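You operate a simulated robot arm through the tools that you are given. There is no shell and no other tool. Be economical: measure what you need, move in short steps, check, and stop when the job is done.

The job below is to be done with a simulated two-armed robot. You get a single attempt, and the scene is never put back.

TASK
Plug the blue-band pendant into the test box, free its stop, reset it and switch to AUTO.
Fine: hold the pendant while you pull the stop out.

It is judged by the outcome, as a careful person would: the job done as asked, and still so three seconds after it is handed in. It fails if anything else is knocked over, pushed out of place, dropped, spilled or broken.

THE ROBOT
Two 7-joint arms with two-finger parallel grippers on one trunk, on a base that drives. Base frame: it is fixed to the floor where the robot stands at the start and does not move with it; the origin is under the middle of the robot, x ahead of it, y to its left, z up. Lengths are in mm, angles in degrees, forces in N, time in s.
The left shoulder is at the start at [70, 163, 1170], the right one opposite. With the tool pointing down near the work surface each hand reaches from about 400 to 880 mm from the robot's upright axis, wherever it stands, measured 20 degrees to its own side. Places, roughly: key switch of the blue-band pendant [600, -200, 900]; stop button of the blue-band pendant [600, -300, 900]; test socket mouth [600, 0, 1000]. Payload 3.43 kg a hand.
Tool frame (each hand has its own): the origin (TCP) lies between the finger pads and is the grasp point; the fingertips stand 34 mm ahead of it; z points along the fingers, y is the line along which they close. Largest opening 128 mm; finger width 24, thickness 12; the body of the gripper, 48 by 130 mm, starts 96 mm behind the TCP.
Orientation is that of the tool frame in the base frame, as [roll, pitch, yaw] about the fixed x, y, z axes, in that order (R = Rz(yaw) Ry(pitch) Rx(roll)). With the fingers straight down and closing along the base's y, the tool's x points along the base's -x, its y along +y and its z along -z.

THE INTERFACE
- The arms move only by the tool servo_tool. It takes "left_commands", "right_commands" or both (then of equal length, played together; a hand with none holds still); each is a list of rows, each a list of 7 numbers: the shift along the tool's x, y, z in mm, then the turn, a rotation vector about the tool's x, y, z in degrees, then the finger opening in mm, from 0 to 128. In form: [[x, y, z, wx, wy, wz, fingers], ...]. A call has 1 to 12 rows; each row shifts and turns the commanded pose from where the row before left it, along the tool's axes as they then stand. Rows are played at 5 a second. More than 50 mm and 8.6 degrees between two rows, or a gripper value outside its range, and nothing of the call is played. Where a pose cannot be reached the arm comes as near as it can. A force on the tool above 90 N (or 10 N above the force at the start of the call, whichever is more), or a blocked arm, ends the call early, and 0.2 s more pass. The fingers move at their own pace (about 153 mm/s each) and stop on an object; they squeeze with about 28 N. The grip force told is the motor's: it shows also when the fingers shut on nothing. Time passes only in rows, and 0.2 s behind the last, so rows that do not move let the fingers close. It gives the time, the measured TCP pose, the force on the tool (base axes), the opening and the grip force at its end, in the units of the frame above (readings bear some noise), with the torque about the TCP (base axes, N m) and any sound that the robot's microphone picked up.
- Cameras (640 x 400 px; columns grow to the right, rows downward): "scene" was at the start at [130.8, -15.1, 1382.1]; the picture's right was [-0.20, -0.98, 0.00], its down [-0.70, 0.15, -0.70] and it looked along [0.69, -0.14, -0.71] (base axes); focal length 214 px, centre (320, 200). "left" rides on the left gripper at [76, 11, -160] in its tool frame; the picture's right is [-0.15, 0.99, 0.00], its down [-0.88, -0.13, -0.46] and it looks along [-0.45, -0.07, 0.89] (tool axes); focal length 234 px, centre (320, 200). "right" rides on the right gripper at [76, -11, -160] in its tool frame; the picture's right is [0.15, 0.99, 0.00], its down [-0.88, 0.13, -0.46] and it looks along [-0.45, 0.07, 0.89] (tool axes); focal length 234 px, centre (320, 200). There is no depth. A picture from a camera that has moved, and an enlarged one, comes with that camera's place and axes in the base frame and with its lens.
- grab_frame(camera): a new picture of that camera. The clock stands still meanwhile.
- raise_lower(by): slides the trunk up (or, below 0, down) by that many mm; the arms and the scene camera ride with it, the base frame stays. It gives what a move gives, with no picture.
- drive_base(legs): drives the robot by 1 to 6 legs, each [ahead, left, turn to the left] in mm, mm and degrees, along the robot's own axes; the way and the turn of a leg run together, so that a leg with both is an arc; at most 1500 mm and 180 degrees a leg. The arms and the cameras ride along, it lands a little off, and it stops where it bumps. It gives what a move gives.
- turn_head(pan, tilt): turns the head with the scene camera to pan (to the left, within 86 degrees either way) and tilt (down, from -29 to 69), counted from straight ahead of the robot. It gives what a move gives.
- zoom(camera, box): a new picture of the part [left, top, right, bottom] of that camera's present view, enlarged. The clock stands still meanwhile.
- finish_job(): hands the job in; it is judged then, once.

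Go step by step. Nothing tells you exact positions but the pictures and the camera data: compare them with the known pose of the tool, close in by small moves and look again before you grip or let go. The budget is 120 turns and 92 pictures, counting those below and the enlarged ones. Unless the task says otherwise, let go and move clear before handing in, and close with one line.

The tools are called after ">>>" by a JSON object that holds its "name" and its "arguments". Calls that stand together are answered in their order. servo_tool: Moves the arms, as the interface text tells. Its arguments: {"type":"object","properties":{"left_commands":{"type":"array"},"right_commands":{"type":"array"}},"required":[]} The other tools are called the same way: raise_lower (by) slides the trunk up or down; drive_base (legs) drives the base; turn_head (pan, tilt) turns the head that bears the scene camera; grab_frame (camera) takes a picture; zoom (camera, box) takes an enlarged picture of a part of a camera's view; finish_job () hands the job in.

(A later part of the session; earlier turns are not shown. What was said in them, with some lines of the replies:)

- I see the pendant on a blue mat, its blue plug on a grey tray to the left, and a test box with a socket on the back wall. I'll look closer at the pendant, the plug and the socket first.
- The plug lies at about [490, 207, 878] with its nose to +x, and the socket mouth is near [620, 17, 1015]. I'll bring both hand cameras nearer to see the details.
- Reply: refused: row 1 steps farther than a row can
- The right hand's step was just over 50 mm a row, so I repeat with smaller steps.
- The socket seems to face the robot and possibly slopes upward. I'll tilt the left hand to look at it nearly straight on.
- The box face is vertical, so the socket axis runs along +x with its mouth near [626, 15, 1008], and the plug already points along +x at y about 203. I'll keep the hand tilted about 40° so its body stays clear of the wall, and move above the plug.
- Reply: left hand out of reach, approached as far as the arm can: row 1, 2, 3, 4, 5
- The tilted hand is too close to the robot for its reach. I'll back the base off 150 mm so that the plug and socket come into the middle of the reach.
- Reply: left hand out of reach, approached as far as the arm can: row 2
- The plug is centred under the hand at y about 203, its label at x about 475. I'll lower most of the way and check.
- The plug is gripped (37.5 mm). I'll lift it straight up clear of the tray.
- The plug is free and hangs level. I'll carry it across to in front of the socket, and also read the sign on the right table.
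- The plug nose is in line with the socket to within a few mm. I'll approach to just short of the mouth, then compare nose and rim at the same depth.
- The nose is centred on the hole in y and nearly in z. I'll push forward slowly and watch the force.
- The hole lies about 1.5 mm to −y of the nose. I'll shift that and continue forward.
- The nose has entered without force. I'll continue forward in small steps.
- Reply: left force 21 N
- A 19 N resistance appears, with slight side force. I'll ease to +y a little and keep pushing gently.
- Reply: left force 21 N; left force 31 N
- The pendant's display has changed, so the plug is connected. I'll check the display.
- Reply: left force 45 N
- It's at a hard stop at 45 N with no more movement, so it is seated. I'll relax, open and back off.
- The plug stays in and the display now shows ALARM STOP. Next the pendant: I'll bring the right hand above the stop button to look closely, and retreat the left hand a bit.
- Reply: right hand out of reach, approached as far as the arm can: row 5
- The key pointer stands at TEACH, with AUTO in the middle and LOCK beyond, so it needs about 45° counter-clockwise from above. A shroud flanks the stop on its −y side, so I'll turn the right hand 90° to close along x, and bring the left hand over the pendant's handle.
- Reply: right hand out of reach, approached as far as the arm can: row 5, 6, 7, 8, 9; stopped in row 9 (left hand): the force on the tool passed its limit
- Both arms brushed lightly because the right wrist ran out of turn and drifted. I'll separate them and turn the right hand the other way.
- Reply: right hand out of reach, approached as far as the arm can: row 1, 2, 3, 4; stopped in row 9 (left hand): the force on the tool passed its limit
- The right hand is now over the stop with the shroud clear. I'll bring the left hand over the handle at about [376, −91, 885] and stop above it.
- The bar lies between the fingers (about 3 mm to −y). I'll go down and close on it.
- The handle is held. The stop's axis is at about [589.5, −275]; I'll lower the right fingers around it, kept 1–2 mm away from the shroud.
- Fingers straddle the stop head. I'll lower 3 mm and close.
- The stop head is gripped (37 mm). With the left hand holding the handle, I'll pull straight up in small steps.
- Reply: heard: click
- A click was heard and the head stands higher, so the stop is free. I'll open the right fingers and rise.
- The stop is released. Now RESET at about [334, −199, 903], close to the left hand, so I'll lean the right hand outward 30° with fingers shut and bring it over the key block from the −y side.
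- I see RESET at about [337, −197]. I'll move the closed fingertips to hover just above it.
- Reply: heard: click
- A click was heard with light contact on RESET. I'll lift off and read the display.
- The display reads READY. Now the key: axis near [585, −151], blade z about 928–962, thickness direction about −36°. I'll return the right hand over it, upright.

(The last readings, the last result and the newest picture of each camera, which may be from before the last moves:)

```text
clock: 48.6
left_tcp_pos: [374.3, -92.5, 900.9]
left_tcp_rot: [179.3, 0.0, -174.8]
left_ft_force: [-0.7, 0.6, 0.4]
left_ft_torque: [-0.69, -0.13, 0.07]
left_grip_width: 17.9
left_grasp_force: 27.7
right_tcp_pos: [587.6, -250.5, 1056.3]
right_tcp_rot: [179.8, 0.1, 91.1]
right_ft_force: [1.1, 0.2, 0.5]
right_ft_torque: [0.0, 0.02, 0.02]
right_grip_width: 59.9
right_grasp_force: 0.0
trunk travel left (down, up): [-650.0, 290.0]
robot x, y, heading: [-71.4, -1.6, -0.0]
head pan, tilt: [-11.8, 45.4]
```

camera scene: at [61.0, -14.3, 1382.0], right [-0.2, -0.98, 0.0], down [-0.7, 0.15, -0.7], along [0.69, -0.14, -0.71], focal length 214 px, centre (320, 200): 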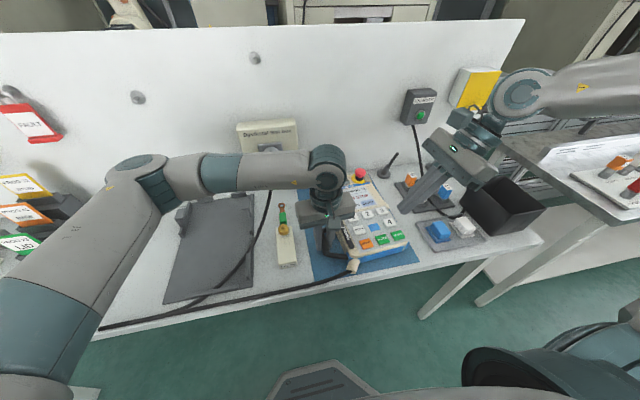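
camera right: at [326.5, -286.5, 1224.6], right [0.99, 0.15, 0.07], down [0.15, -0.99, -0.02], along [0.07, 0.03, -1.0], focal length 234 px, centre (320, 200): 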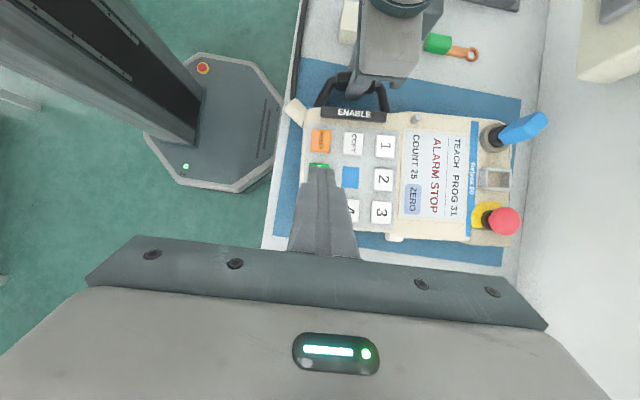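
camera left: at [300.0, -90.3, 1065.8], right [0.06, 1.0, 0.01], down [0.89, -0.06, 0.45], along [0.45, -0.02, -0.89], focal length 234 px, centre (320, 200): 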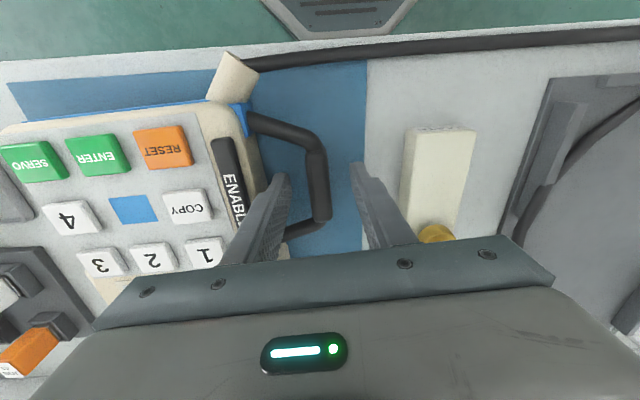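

>>> {"name": "servo_tool", "arguments": {"right_commands": [[25, 0, 0, 0, 0, 0, 60], [25, 0, 0, 0, 0, 0, 60], [25, -1, 0, 0, 0, 0, 60], [24, -1, 0, 0, 0, 0, 60], [0, 0, 0, 0, 0, 7.4, 60], [0, 0, 0, 0, 0, 7.4, 60], [0, 0, 0, 0, 0, 7.4, 60], [0, 0, 0, 0, 0, 7.4, 60], [0, 0, 0, 0, 0, 7.4, 60], [0, 0, 0, 0, 0, 0, 60]]}}

>>> {"name": "grab_frame", "arguments": {"camera": "right"}}

>>> {"name": "zoom", "arguments": {"camera": "right", "box": [260, 90, 380, 210]}}

```text
clock: 50.8
left_tcp_pos: [375.9, -93.4, 900.4]
left_tcp_rot: [179.3, 0.0, -174.9]
left_ft_force: [-0.3, 0.1, 1.1]
left_ft_torque: [-0.89, -0.06, 0.09]
left_grip_width: 17.7
left_grasp_force: 28.1
right_tcp_pos: [555.6, -182.7, 1057.9]
right_tcp_rot: [179.8, 0.0, 54.2]
right_ft_force: [0.3, 1.1, -0.8]
right_ft_torque: [-0.04, 0.01, 0.0]
right_grip_width: 60.0
right_grasp_force: 0.1
right hand out of reach, approached as far as the arm can: row 2, 3, 4
trunk travel left (down, up): [-650.0, 290.0]
robot x, y, heading: [-73.5, -2.0, -0.1]
head pan, tilt: [-11.8, 45.4]
```

```text
22 pictures are left
camera right: at [591.0, -114.3, 1218.1], right [0.89, -0.46, 0.0], down [-0.41, -0.79, 0.45], along [-0.21, -0.4, -0.89], focal length 234 px, centre (320, 200)
```

right: 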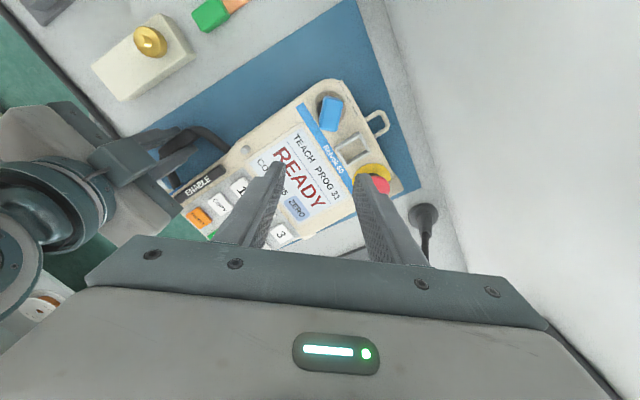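

```text
3.33 times, centred on (320, 150) of right
camera zoom: at [591.0, -114.3, 1218.1], right [0.89, -0.46, 0.0], down [-0.41, -0.79, 0.45], along [-0.21, -0.4, -0.89], focal length 781 px, centre (320, 367)
```

zoom: 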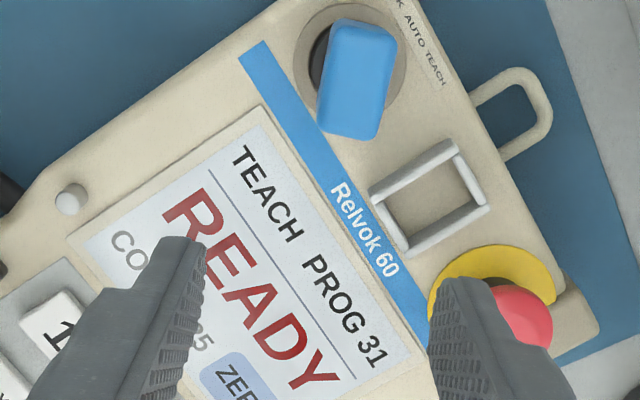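

The blade lines up well with this hand yaw, but the arm stopped short of the spot. I'll try to go the rest of the way from here.

>>> {"name": "servo_tool", "arguments": {"right_commands": [[14.5, 1.9, 5, 0, 0, 0, 60], [14.5, 1.9, 5, 0, 0, 0, 60], [14.5, 1.9, 5, 0, 0, 0, 60], [0, 0, 0, 0, 0, 0, 60]]}}

```text
clock: 51.8
left_tcp_pos: [375.2, -92.8, 899.8]
left_tcp_rot: [179.3, 0.1, -174.9]
left_ft_force: [0.2, -0.3, 0.7]
left_ft_torque: [-0.89, -0.1, 0.08]
left_grip_width: 17.8
left_grasp_force: 27.6
right_tcp_pos: [555.6, -182.6, 1058.7]
right_tcp_rot: [179.8, -0.1, 54.1]
right_ft_force: [0.2, -0.4, -0.4]
right_ft_torque: [-0.02, 0.01, -0.02]
right_grip_width: 60.3
right_grasp_force: 0.0
right hand out of reach, approached as far as the arm can: row 1, 2, 3
trunk travel left (down, up): [-650.0, 290.0]
robot x, y, heading: [-69.8, 0.8, 0.1]
head pan, tilt: [-11.8, 45.4]
```

That yaw is at the wrist's limit there, so I'll use the other pair of faces: rotate the hand back to yaw 145°, closing along the blade's length, which leaves room to turn to about 190°.

>>> {"name": "servo_tool", "arguments": {"right_commands": [[0, 0, 0, 0, 0, -8.3, 70], [0, 0, 0, 0, 0, -8.3, 70], [0, 0, 0, 0, 0, -8.3, 70], [0, 0, 0, 0, 0, -8.3, 70], [0, 0, 0, 0, 0, -8.3, 80], [0, 0, 0, 0, 0, -8.3, 80], [0, 0, 0, 0, 0, -8.3, 80], [0, 0, 0, 0, 0, -8.3, 80], [0, 0, 0, 0, 0, -8.3, 80], [0, 0, 0, 0, 0, -8.3, 80], [0, 0, 0, 0, 0, -8, 80], [0, 0, 0, 0, 0, 0, 80]]}}

```text
clock: 54.4
left_tcp_pos: [376.2, -92.2, 900.4]
left_tcp_rot: [179.3, 0.0, -174.9]
left_ft_force: [0.8, -0.5, 1.3]
left_ft_torque: [-0.88, -0.07, 0.09]
left_grip_width: 18.0
left_grasp_force: 27.9
right_tcp_pos: [556.1, -182.0, 1059.5]
right_tcp_rot: [179.8, 0.2, 145.2]
right_ft_force: [0.2, -0.7, 0.3]
right_ft_torque: [-0.03, -0.04, 0.01]
right_grip_width: 80.0
right_grasp_force: 0.1
trunk travel left (down, up): [-650.0, 290.0]
robot x, y, heading: [-69.6, 1.9, 0.0]
head pan, tilt: [-11.8, 45.4]
```

>>> {"name": "servo_tool", "arguments": {"right_commands": [[-3.5, 22.5, 12, 0, 0, 0, 80], [-3.5, 22.5, 12, 0, 0, 0, 80], [0, 0, 0, 0, 0, 0, 80]]}}

>>> {"name": "grab_frame", "arguments": {"camera": "right"}}

>>> {"name": "zoom", "arguments": {"camera": "right", "box": [250, 90, 390, 220]}}

```text
clock: 55.2
left_tcp_pos: [376.3, -93.9, 901.4]
left_tcp_rot: [179.3, 0.0, -174.9]
left_ft_force: [-0.1, 0.0, 0.2]
left_ft_torque: [-0.85, -0.08, 0.04]
left_grip_width: 18.0
left_grasp_force: 28.0
right_tcp_pos: [558.6, -185.7, 1038.0]
right_tcp_rot: [179.9, 0.2, 145.2]
right_ft_force: [0.0, 0.1, 1.1]
right_ft_torque: [-0.01, 0.0, -0.02]
right_grip_width: 80.1
right_grasp_force: 0.1
right hand out of reach, approached as far as the arm can: row 1, 2
trunk travel left (down, up): [-650.0, 290.0]
robot x, y, heading: [-68.6, 0.2, 0.1]
head pan, tilt: [-11.8, 45.4]
```

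```text
20 pictures are left
camera right: at [489.6, -151.7, 1197.7], right [0.44, 0.9, 0.0], down [0.8, -0.4, 0.46], along [0.41, -0.2, -0.89], focal length 234 px, centre (320, 200)
```

right: 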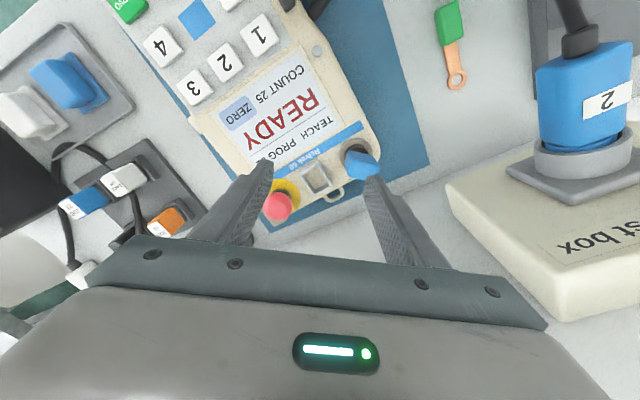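

```text
3.08 times, centred on (320, 155) of right
camera zoom: at [489.6, -151.7, 1197.7], right [0.44, 0.9, 0.0], down [0.8, -0.4, 0.46], along [0.41, -0.2, -0.89], focal length 720 px, centre (320, 338)
```

zoom: 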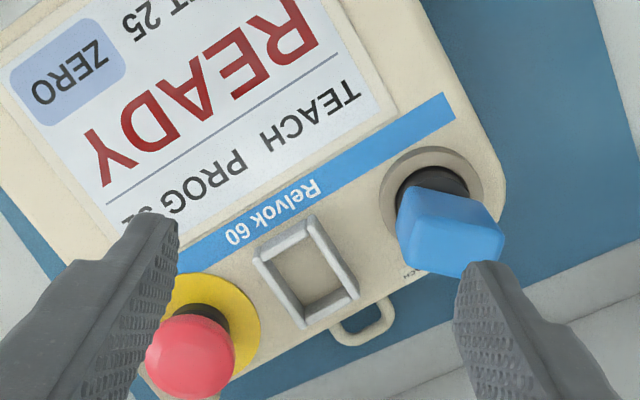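

The right arm can't swing farther inward from this base spot, so I'll release the handle with the left hand, raise it, and move the right hand outward; then shift the base left so the key falls where the right arm works well.

>>> {"name": "servo_tool", "arguments": {"left_commands": [[0, 0, 0, 0, 0, 0, 35], [0, 0, 0, 0, 0, 0, 50], [0, 0, -20, 0, 0, 0, 50], [0, 0, -45, 0, 0, 0, 50], [0, 0, -45, 0, 0, 0, 50], [0, 0, -45, 0, 0, 0, 50], [0, 0, -45, 0, 0, 0, 50]], "right_commands": [[0, 0, -15, 0, 0, 0, 80], [0, 0, -15, 0, 0, 0, 80], [-19, -27, -10, 0, 0, 0, 80], [-19, -27, 0, 0, 0, 0, 80], [-19, -27, 0, 0, 0, 0, 80], [0, 0, 0, 0, 0, 0, 80], [0, 0, 0, 0, 0, 0, 80]]}}

>>> {"name": "drive_base", "arguments": {"legs": [[0, 120, 0]]}}

```text
clock: 56.8
left_tcp_pos: [373.3, -97.3, 1100.5]
left_tcp_rot: [179.3, 0.1, -174.9]
left_ft_force: [-0.2, 0.6, 1.3]
left_ft_torque: [0.0, 0.0, 0.02]
left_grip_width: 50.2
left_grasp_force: 0.1
right_tcp_pos: [558.8, -283.4, 1080.4]
right_tcp_rot: [179.8, 0.2, 145.1]
right_ft_force: [0.1, 0.3, 0.4]
right_ft_torque: [0.03, 0.0, 0.01]
right_grip_width: 80.3
right_grasp_force: 0.0
trunk travel left (down, up): [-650.0, 290.0]
robot x, y, heading: [-75.3, 1.0, 0.1]
head pan, tilt: [-11.8, 45.4]
```

```text
clock: 58.0
left_tcp_pos: [375.7, 27.0, 1101.3]
left_tcp_rot: [179.4, 0.1, -174.8]
left_ft_force: [-0.1, -0.7, 0.0]
left_ft_torque: [-0.02, 0.01, 0.02]
left_grip_width: 49.8
left_grasp_force: 0.0
right_tcp_pos: [560.2, -162.1, 1079.3]
right_tcp_rot: [179.8, 0.1, 145.2]
right_ft_force: [0.5, 0.2, 0.4]
right_ft_torque: [0.02, 0.06, -0.01]
right_grip_width: 79.7
right_grasp_force: 0.0
trunk travel left (down, up): [-650.0, 290.0]
robot x, y, heading: [-70.6, 120.7, -0.1]
head pan, tilt: [-11.8, 45.4]
```

>>> {"name": "servo_tool", "arguments": {"right_commands": [[-7.7, 13.4, 25, 0, 0, 0, 80], [-7.7, 13.4, 25, 0, 0, 0, 80], [0, 0, 0, 0, 0, 0, 80]]}}

>>> {"name": "grab_frame", "arguments": {"camera": "right"}}

>>> {"name": "zoom", "arguments": {"camera": "right", "box": [250, 90, 390, 220]}}

```text
clock: 58.8
left_tcp_pos: [375.5, 27.0, 1101.5]
left_tcp_rot: [179.4, 0.0, -174.8]
left_ft_force: [-0.2, 0.3, -0.5]
left_ft_torque: [-0.02, -0.04, 0.01]
left_grip_width: 49.9
left_grasp_force: 0.2
right_tcp_pos: [588.2, -145.7, 1030.8]
right_tcp_rot: [179.9, 0.2, 145.1]
right_ft_force: [0.6, -0.3, -0.1]
right_ft_torque: [-0.01, -0.01, 0.04]
right_grip_width: 80.0
right_grasp_force: 0.0
trunk travel left (down, up): [-650.0, 290.0]
robot x, y, heading: [-71.1, 121.3, -0.1]
head pan, tilt: [-11.8, 45.4]
```

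```text
18 pictures are left
camera right: at [519.1, -112.3, 1189.4], right [0.44, 0.9, 0.0], down [0.8, -0.4, 0.46], along [0.41, -0.2, -0.89], focal length 234 px, centre (320, 200)
```

right: 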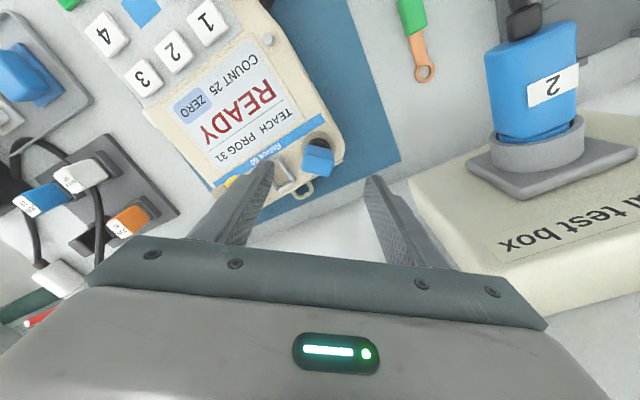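

```text
3.08 times, centred on (320, 155) of right
camera zoom: at [519.1, -112.3, 1189.4], right [0.44, 0.9, 0.0], down [0.8, -0.4, 0.46], along [0.41, -0.2, -0.89], focal length 720 px, centre (320, 338)
```

zoom: 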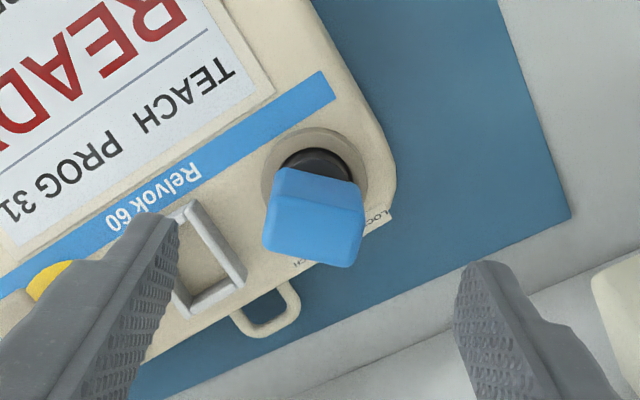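

The key now sits between the fingers and is in reach. I'll lower to about z = 968 and close gently on the blade.

>>> {"name": "servo_tool", "arguments": {"right_commands": [[-0.5, -1.2, 25, 0, 0, 0, 70], [0, 0, 25, 0, 0, 0, 64], [0, 0, 12, 0, 0, 0, 60], [0, 0, 0, 0, 0, 0, 60]]}}

>>> {"name": "zoom", "arguments": {"camera": "right", "box": [240, 110, 400, 250]}}

```text
clock: 59.8
left_tcp_pos: [376.9, 26.7, 1101.1]
left_tcp_rot: [179.2, 0.0, -174.8]
left_ft_force: [0.7, 0.1, -0.2]
left_ft_torque: [0.01, 0.0, 0.02]
left_grip_width: 50.0
left_grasp_force: 0.1
right_tcp_pos: [589.8, -146.7, 967.2]
right_tcp_rot: [179.9, 0.1, 145.2]
right_ft_force: [-0.2, -0.3, -0.6]
right_ft_torque: [0.01, -0.01, 0.02]
right_grip_width: 60.1
right_grasp_force: 0.1
trunk travel left (down, up): [-650.0, 290.0]
robot x, y, heading: [-67.3, 123.7, 0.1]
head pan, tilt: [-11.8, 45.4]
```

```text
2.86 times, centred on (320, 180) of right
camera zoom: at [519.6, -112.8, 1127.3], right [0.44, 0.9, 0.0], down [0.8, -0.4, 0.46], along [0.41, -0.2, -0.89], focal length 669 px, centre (320, 257)
```

zoom: 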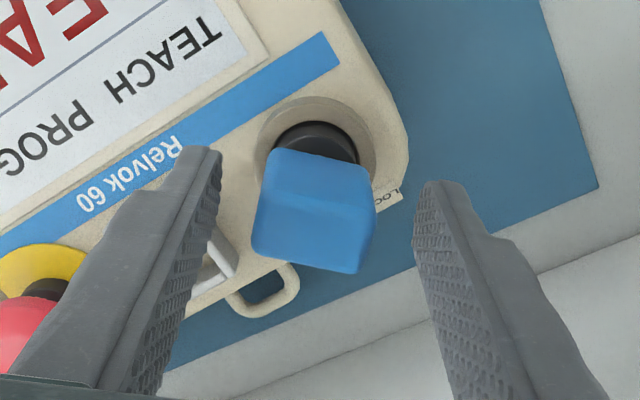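

>>> {"name": "servo_tool", "arguments": {"right_commands": [[0, 0, 0, 0, 0, 0, 45], [0, 0, 0, 0, 0, 0, 35], [0, 0, 0, 0, 0, 0, 25], [0, 0, 0, 0, 0, 0, 20]]}}

>>> {"name": "zoom", "arguments": {"camera": "right", "box": [240, 110, 400, 250]}}

```text
clock: 60.8
left_tcp_pos: [375.6, 26.3, 1099.8]
left_tcp_rot: [179.5, 0.0, -174.8]
left_ft_force: [0.2, 0.2, 0.2]
left_ft_torque: [-0.02, -0.01, 0.01]
left_grip_width: 49.8
left_grasp_force: 0.1
right_tcp_pos: [589.5, -147.7, 968.2]
right_tcp_rot: [179.9, 0.1, 145.2]
right_ft_force: [-0.5, -0.6, 0.0]
right_ft_torque: [-0.13, 0.07, 0.0]
right_grip_width: 31.2
right_grasp_force: 28.3
trunk travel left (down, up): [-650.0, 290.0]
robot x, y, heading: [-72.7, 124.6, -0.1]
head pan, tilt: [-11.8, 45.4]
```

```text
2.86 times, centred on (320, 180) of right
camera zoom: at [519.6, -113.1, 1127.3], right [0.44, 0.9, 0.0], down [0.8, -0.4, 0.46], along [0.41, -0.2, -0.89], focal length 669 px, centre (320, 257)
```

zoom: 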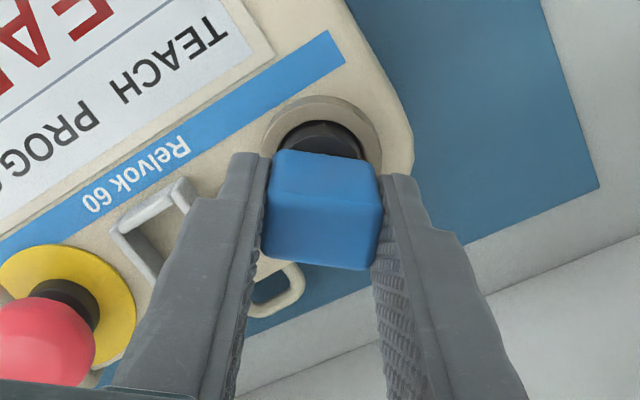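

The blade is gripped with no side load. I'll turn counter-clockwise in small steps, checking for the detent.

>>> {"name": "servo_tool", "arguments": {"right_commands": [[0, 0, 0, 0, 0, -6, 20], [0, 0, 0, 0, 0, -6, 20], [0, 0, 0, 0, 0, -6, 20], [0, 0, 0, 0, 0, -6, 20], [0, 0, 0, 0, 0, 0, 20]]}}

```text
clock: 62.0
left_tcp_pos: [376.1, 27.8, 1100.0]
left_tcp_rot: [179.3, 0.0, -174.9]
left_ft_force: [0.8, -0.3, -0.5]
left_ft_torque: [-0.01, 0.0, -0.01]
left_grip_width: 50.0
left_grasp_force: 0.0
right_tcp_pos: [588.8, -146.3, 969.7]
right_tcp_rot: [-179.9, 0.2, 169.2]
right_ft_force: [1.9, 3.0, 3.9]
right_ft_torque: [0.11, 0.13, -0.01]
right_grip_width: 30.9
right_grasp_force: 28.0
trunk travel left (down, up): [-650.0, 290.0]
robot x, y, heading: [-70.9, 119.2, -0.0]
head pan, tilt: [-11.8, 45.4]
```

>>> {"name": "servo_tool", "arguments": {"right_commands": [[0, 0, 0, 0, 0, -5, 20], [0, 0, 0, 0, 0, -5, 20], [0, 0, 0, 0, 0, -5, 20], [0, 0, 0, 0, 0, 0, 20]]}}

>>> {"name": "grab_frame", "arguments": {"camera": "right"}}

```text
clock: 63.0
left_tcp_pos: [375.4, 28.2, 1100.2]
left_tcp_rot: [179.3, -0.1, -174.8]
left_ft_force: [0.8, 0.0, 0.1]
left_ft_torque: [0.02, 0.0, 0.0]
left_grip_width: 50.2
left_grasp_force: 0.0
right_tcp_pos: [589.7, -148.0, 968.7]
right_tcp_rot: [-180.0, 0.2, -175.6]
right_ft_force: [0.2, 4.2, 6.5]
right_ft_torque: [0.18, 0.07, 0.0]
right_grip_width: 31.4
right_grasp_force: 28.4
trunk travel left (down, up): [-650.0, 290.0]
robot x, y, heading: [-64.3, 120.3, 0.2]
head pan, tilt: [-11.8, 45.4]
```

```text
14 pictures are left
camera right: at [513.2, -164.7, 1127.1], right [-0.22, 0.98, 0.0], down [0.87, 0.2, 0.46], along [0.45, 0.1, -0.89], focal length 234 px, centre (320, 200)
```

right: 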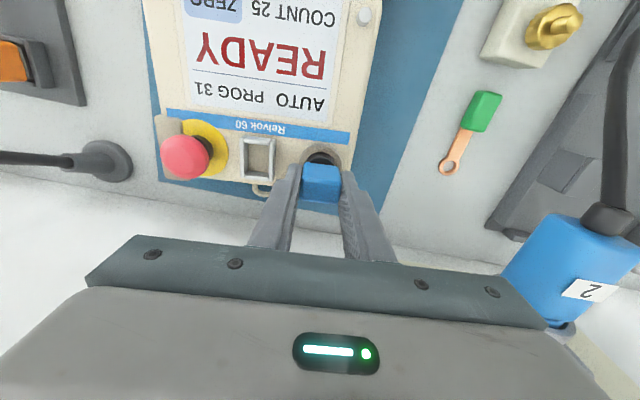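

The display now reads AUTO / READY and the pointer lies along the pendant's axis. I'll let go gently, rise and verify.

>>> {"name": "servo_tool", "arguments": {"right_commands": [[0, 0, 0, 0, 0, 0, 40], [0, 0, 0, 0, 0, 0, 60], [0, 0, -20, 0, 0, 0, 60], [0, 0, -40, 0, 0, 0, 60], [0, 0, -45, 0, 0, 0, 60], [30, 0, -20, 0, 0, 0, 60], [0, 0, 0, 0, 0, 0, 60]]}}

>>> {"name": "grab_frame", "arguments": {"camera": "right"}}

>>> {"name": "zoom", "arguments": {"camera": "right", "box": [180, 60, 380, 220]}}

>>> {"name": "grab_frame", "arguments": {"camera": "scene"}}

```text
clock: 64.6
left_tcp_pos: [376.5, 26.3, 1100.7]
left_tcp_rot: [179.3, -0.1, -174.8]
left_ft_force: [0.5, 0.4, 0.0]
left_ft_torque: [-0.02, 0.02, 0.0]
left_grip_width: 50.0
left_grasp_force: 0.0
right_tcp_pos: [558.9, -149.8, 1090.2]
right_tcp_rot: [-180.0, 0.2, -175.8]
right_ft_force: [0.1, 0.4, -0.3]
right_ft_torque: [-0.03, -0.02, 0.02]
right_grip_width: 59.8
right_grasp_force: 0.0
trunk travel left (down, up): [-650.0, 290.0]
robot x, y, heading: [-70.5, 119.7, 0.1]
head pan, tilt: [-11.8, 45.4]
```

```text
13 pictures are left
camera right: at [483.6, -166.7, 1249.3], right [-0.22, 0.98, 0.0], down [0.87, 0.19, 0.46], along [0.45, 0.1, -0.89], focal length 234 px, centre (320, 200)
```

right: 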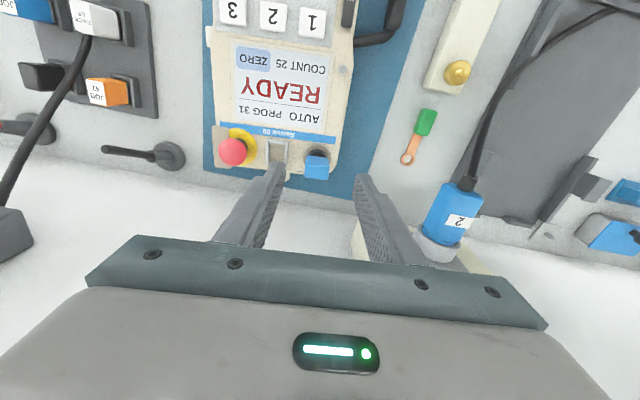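

```text
2.50 times, centred on (280, 140) of right
camera zoom: at [483.6, -166.7, 1249.3], right [-0.22, 0.98, 0.0], down [0.87, 0.19, 0.46], along [0.45, 0.1, -0.89], focal length 585 px, centre (420, 350)
```

zoom: 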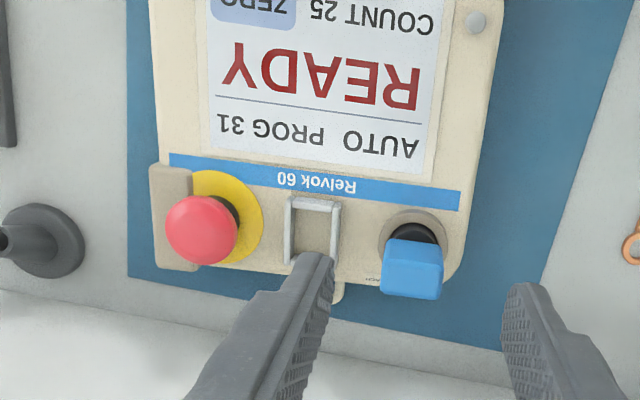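

```text
11 pictures are left
camera scene: at [62.0, 107.6, 1381.9], right [-0.2, -0.98, 0.0], down [-0.7, 0.14, -0.7], along [0.69, -0.14, -0.71], focal length 214 px, centre (320, 200)
```

scene: 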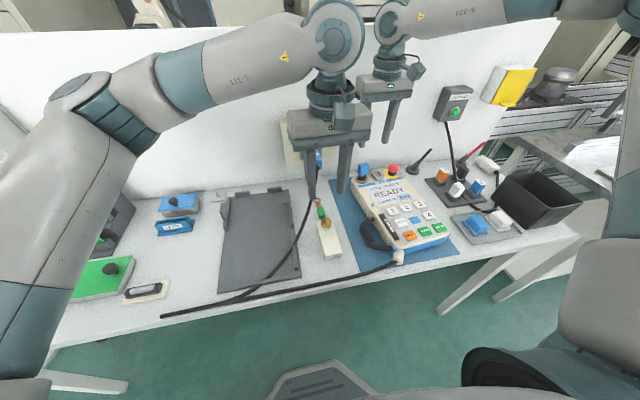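

The plug is seated, the stop is out, the display shows AUTO / READY with COUNT 25 unchanged, both hands are clear, and nothing else looks disturbed, so I'm handing in.

>>> {"name": "finish_job", "arguments": {}}

```text
The job is handed in.
```

The blue-band pendant is plugged into the test box, its stop is out, and it has been reset and switched to AUTO. Its display reads READY. The left hand held the pendant's handle while the right pulled the stop out, and the two arms brushed lightly once, with no visible effect on the scene.
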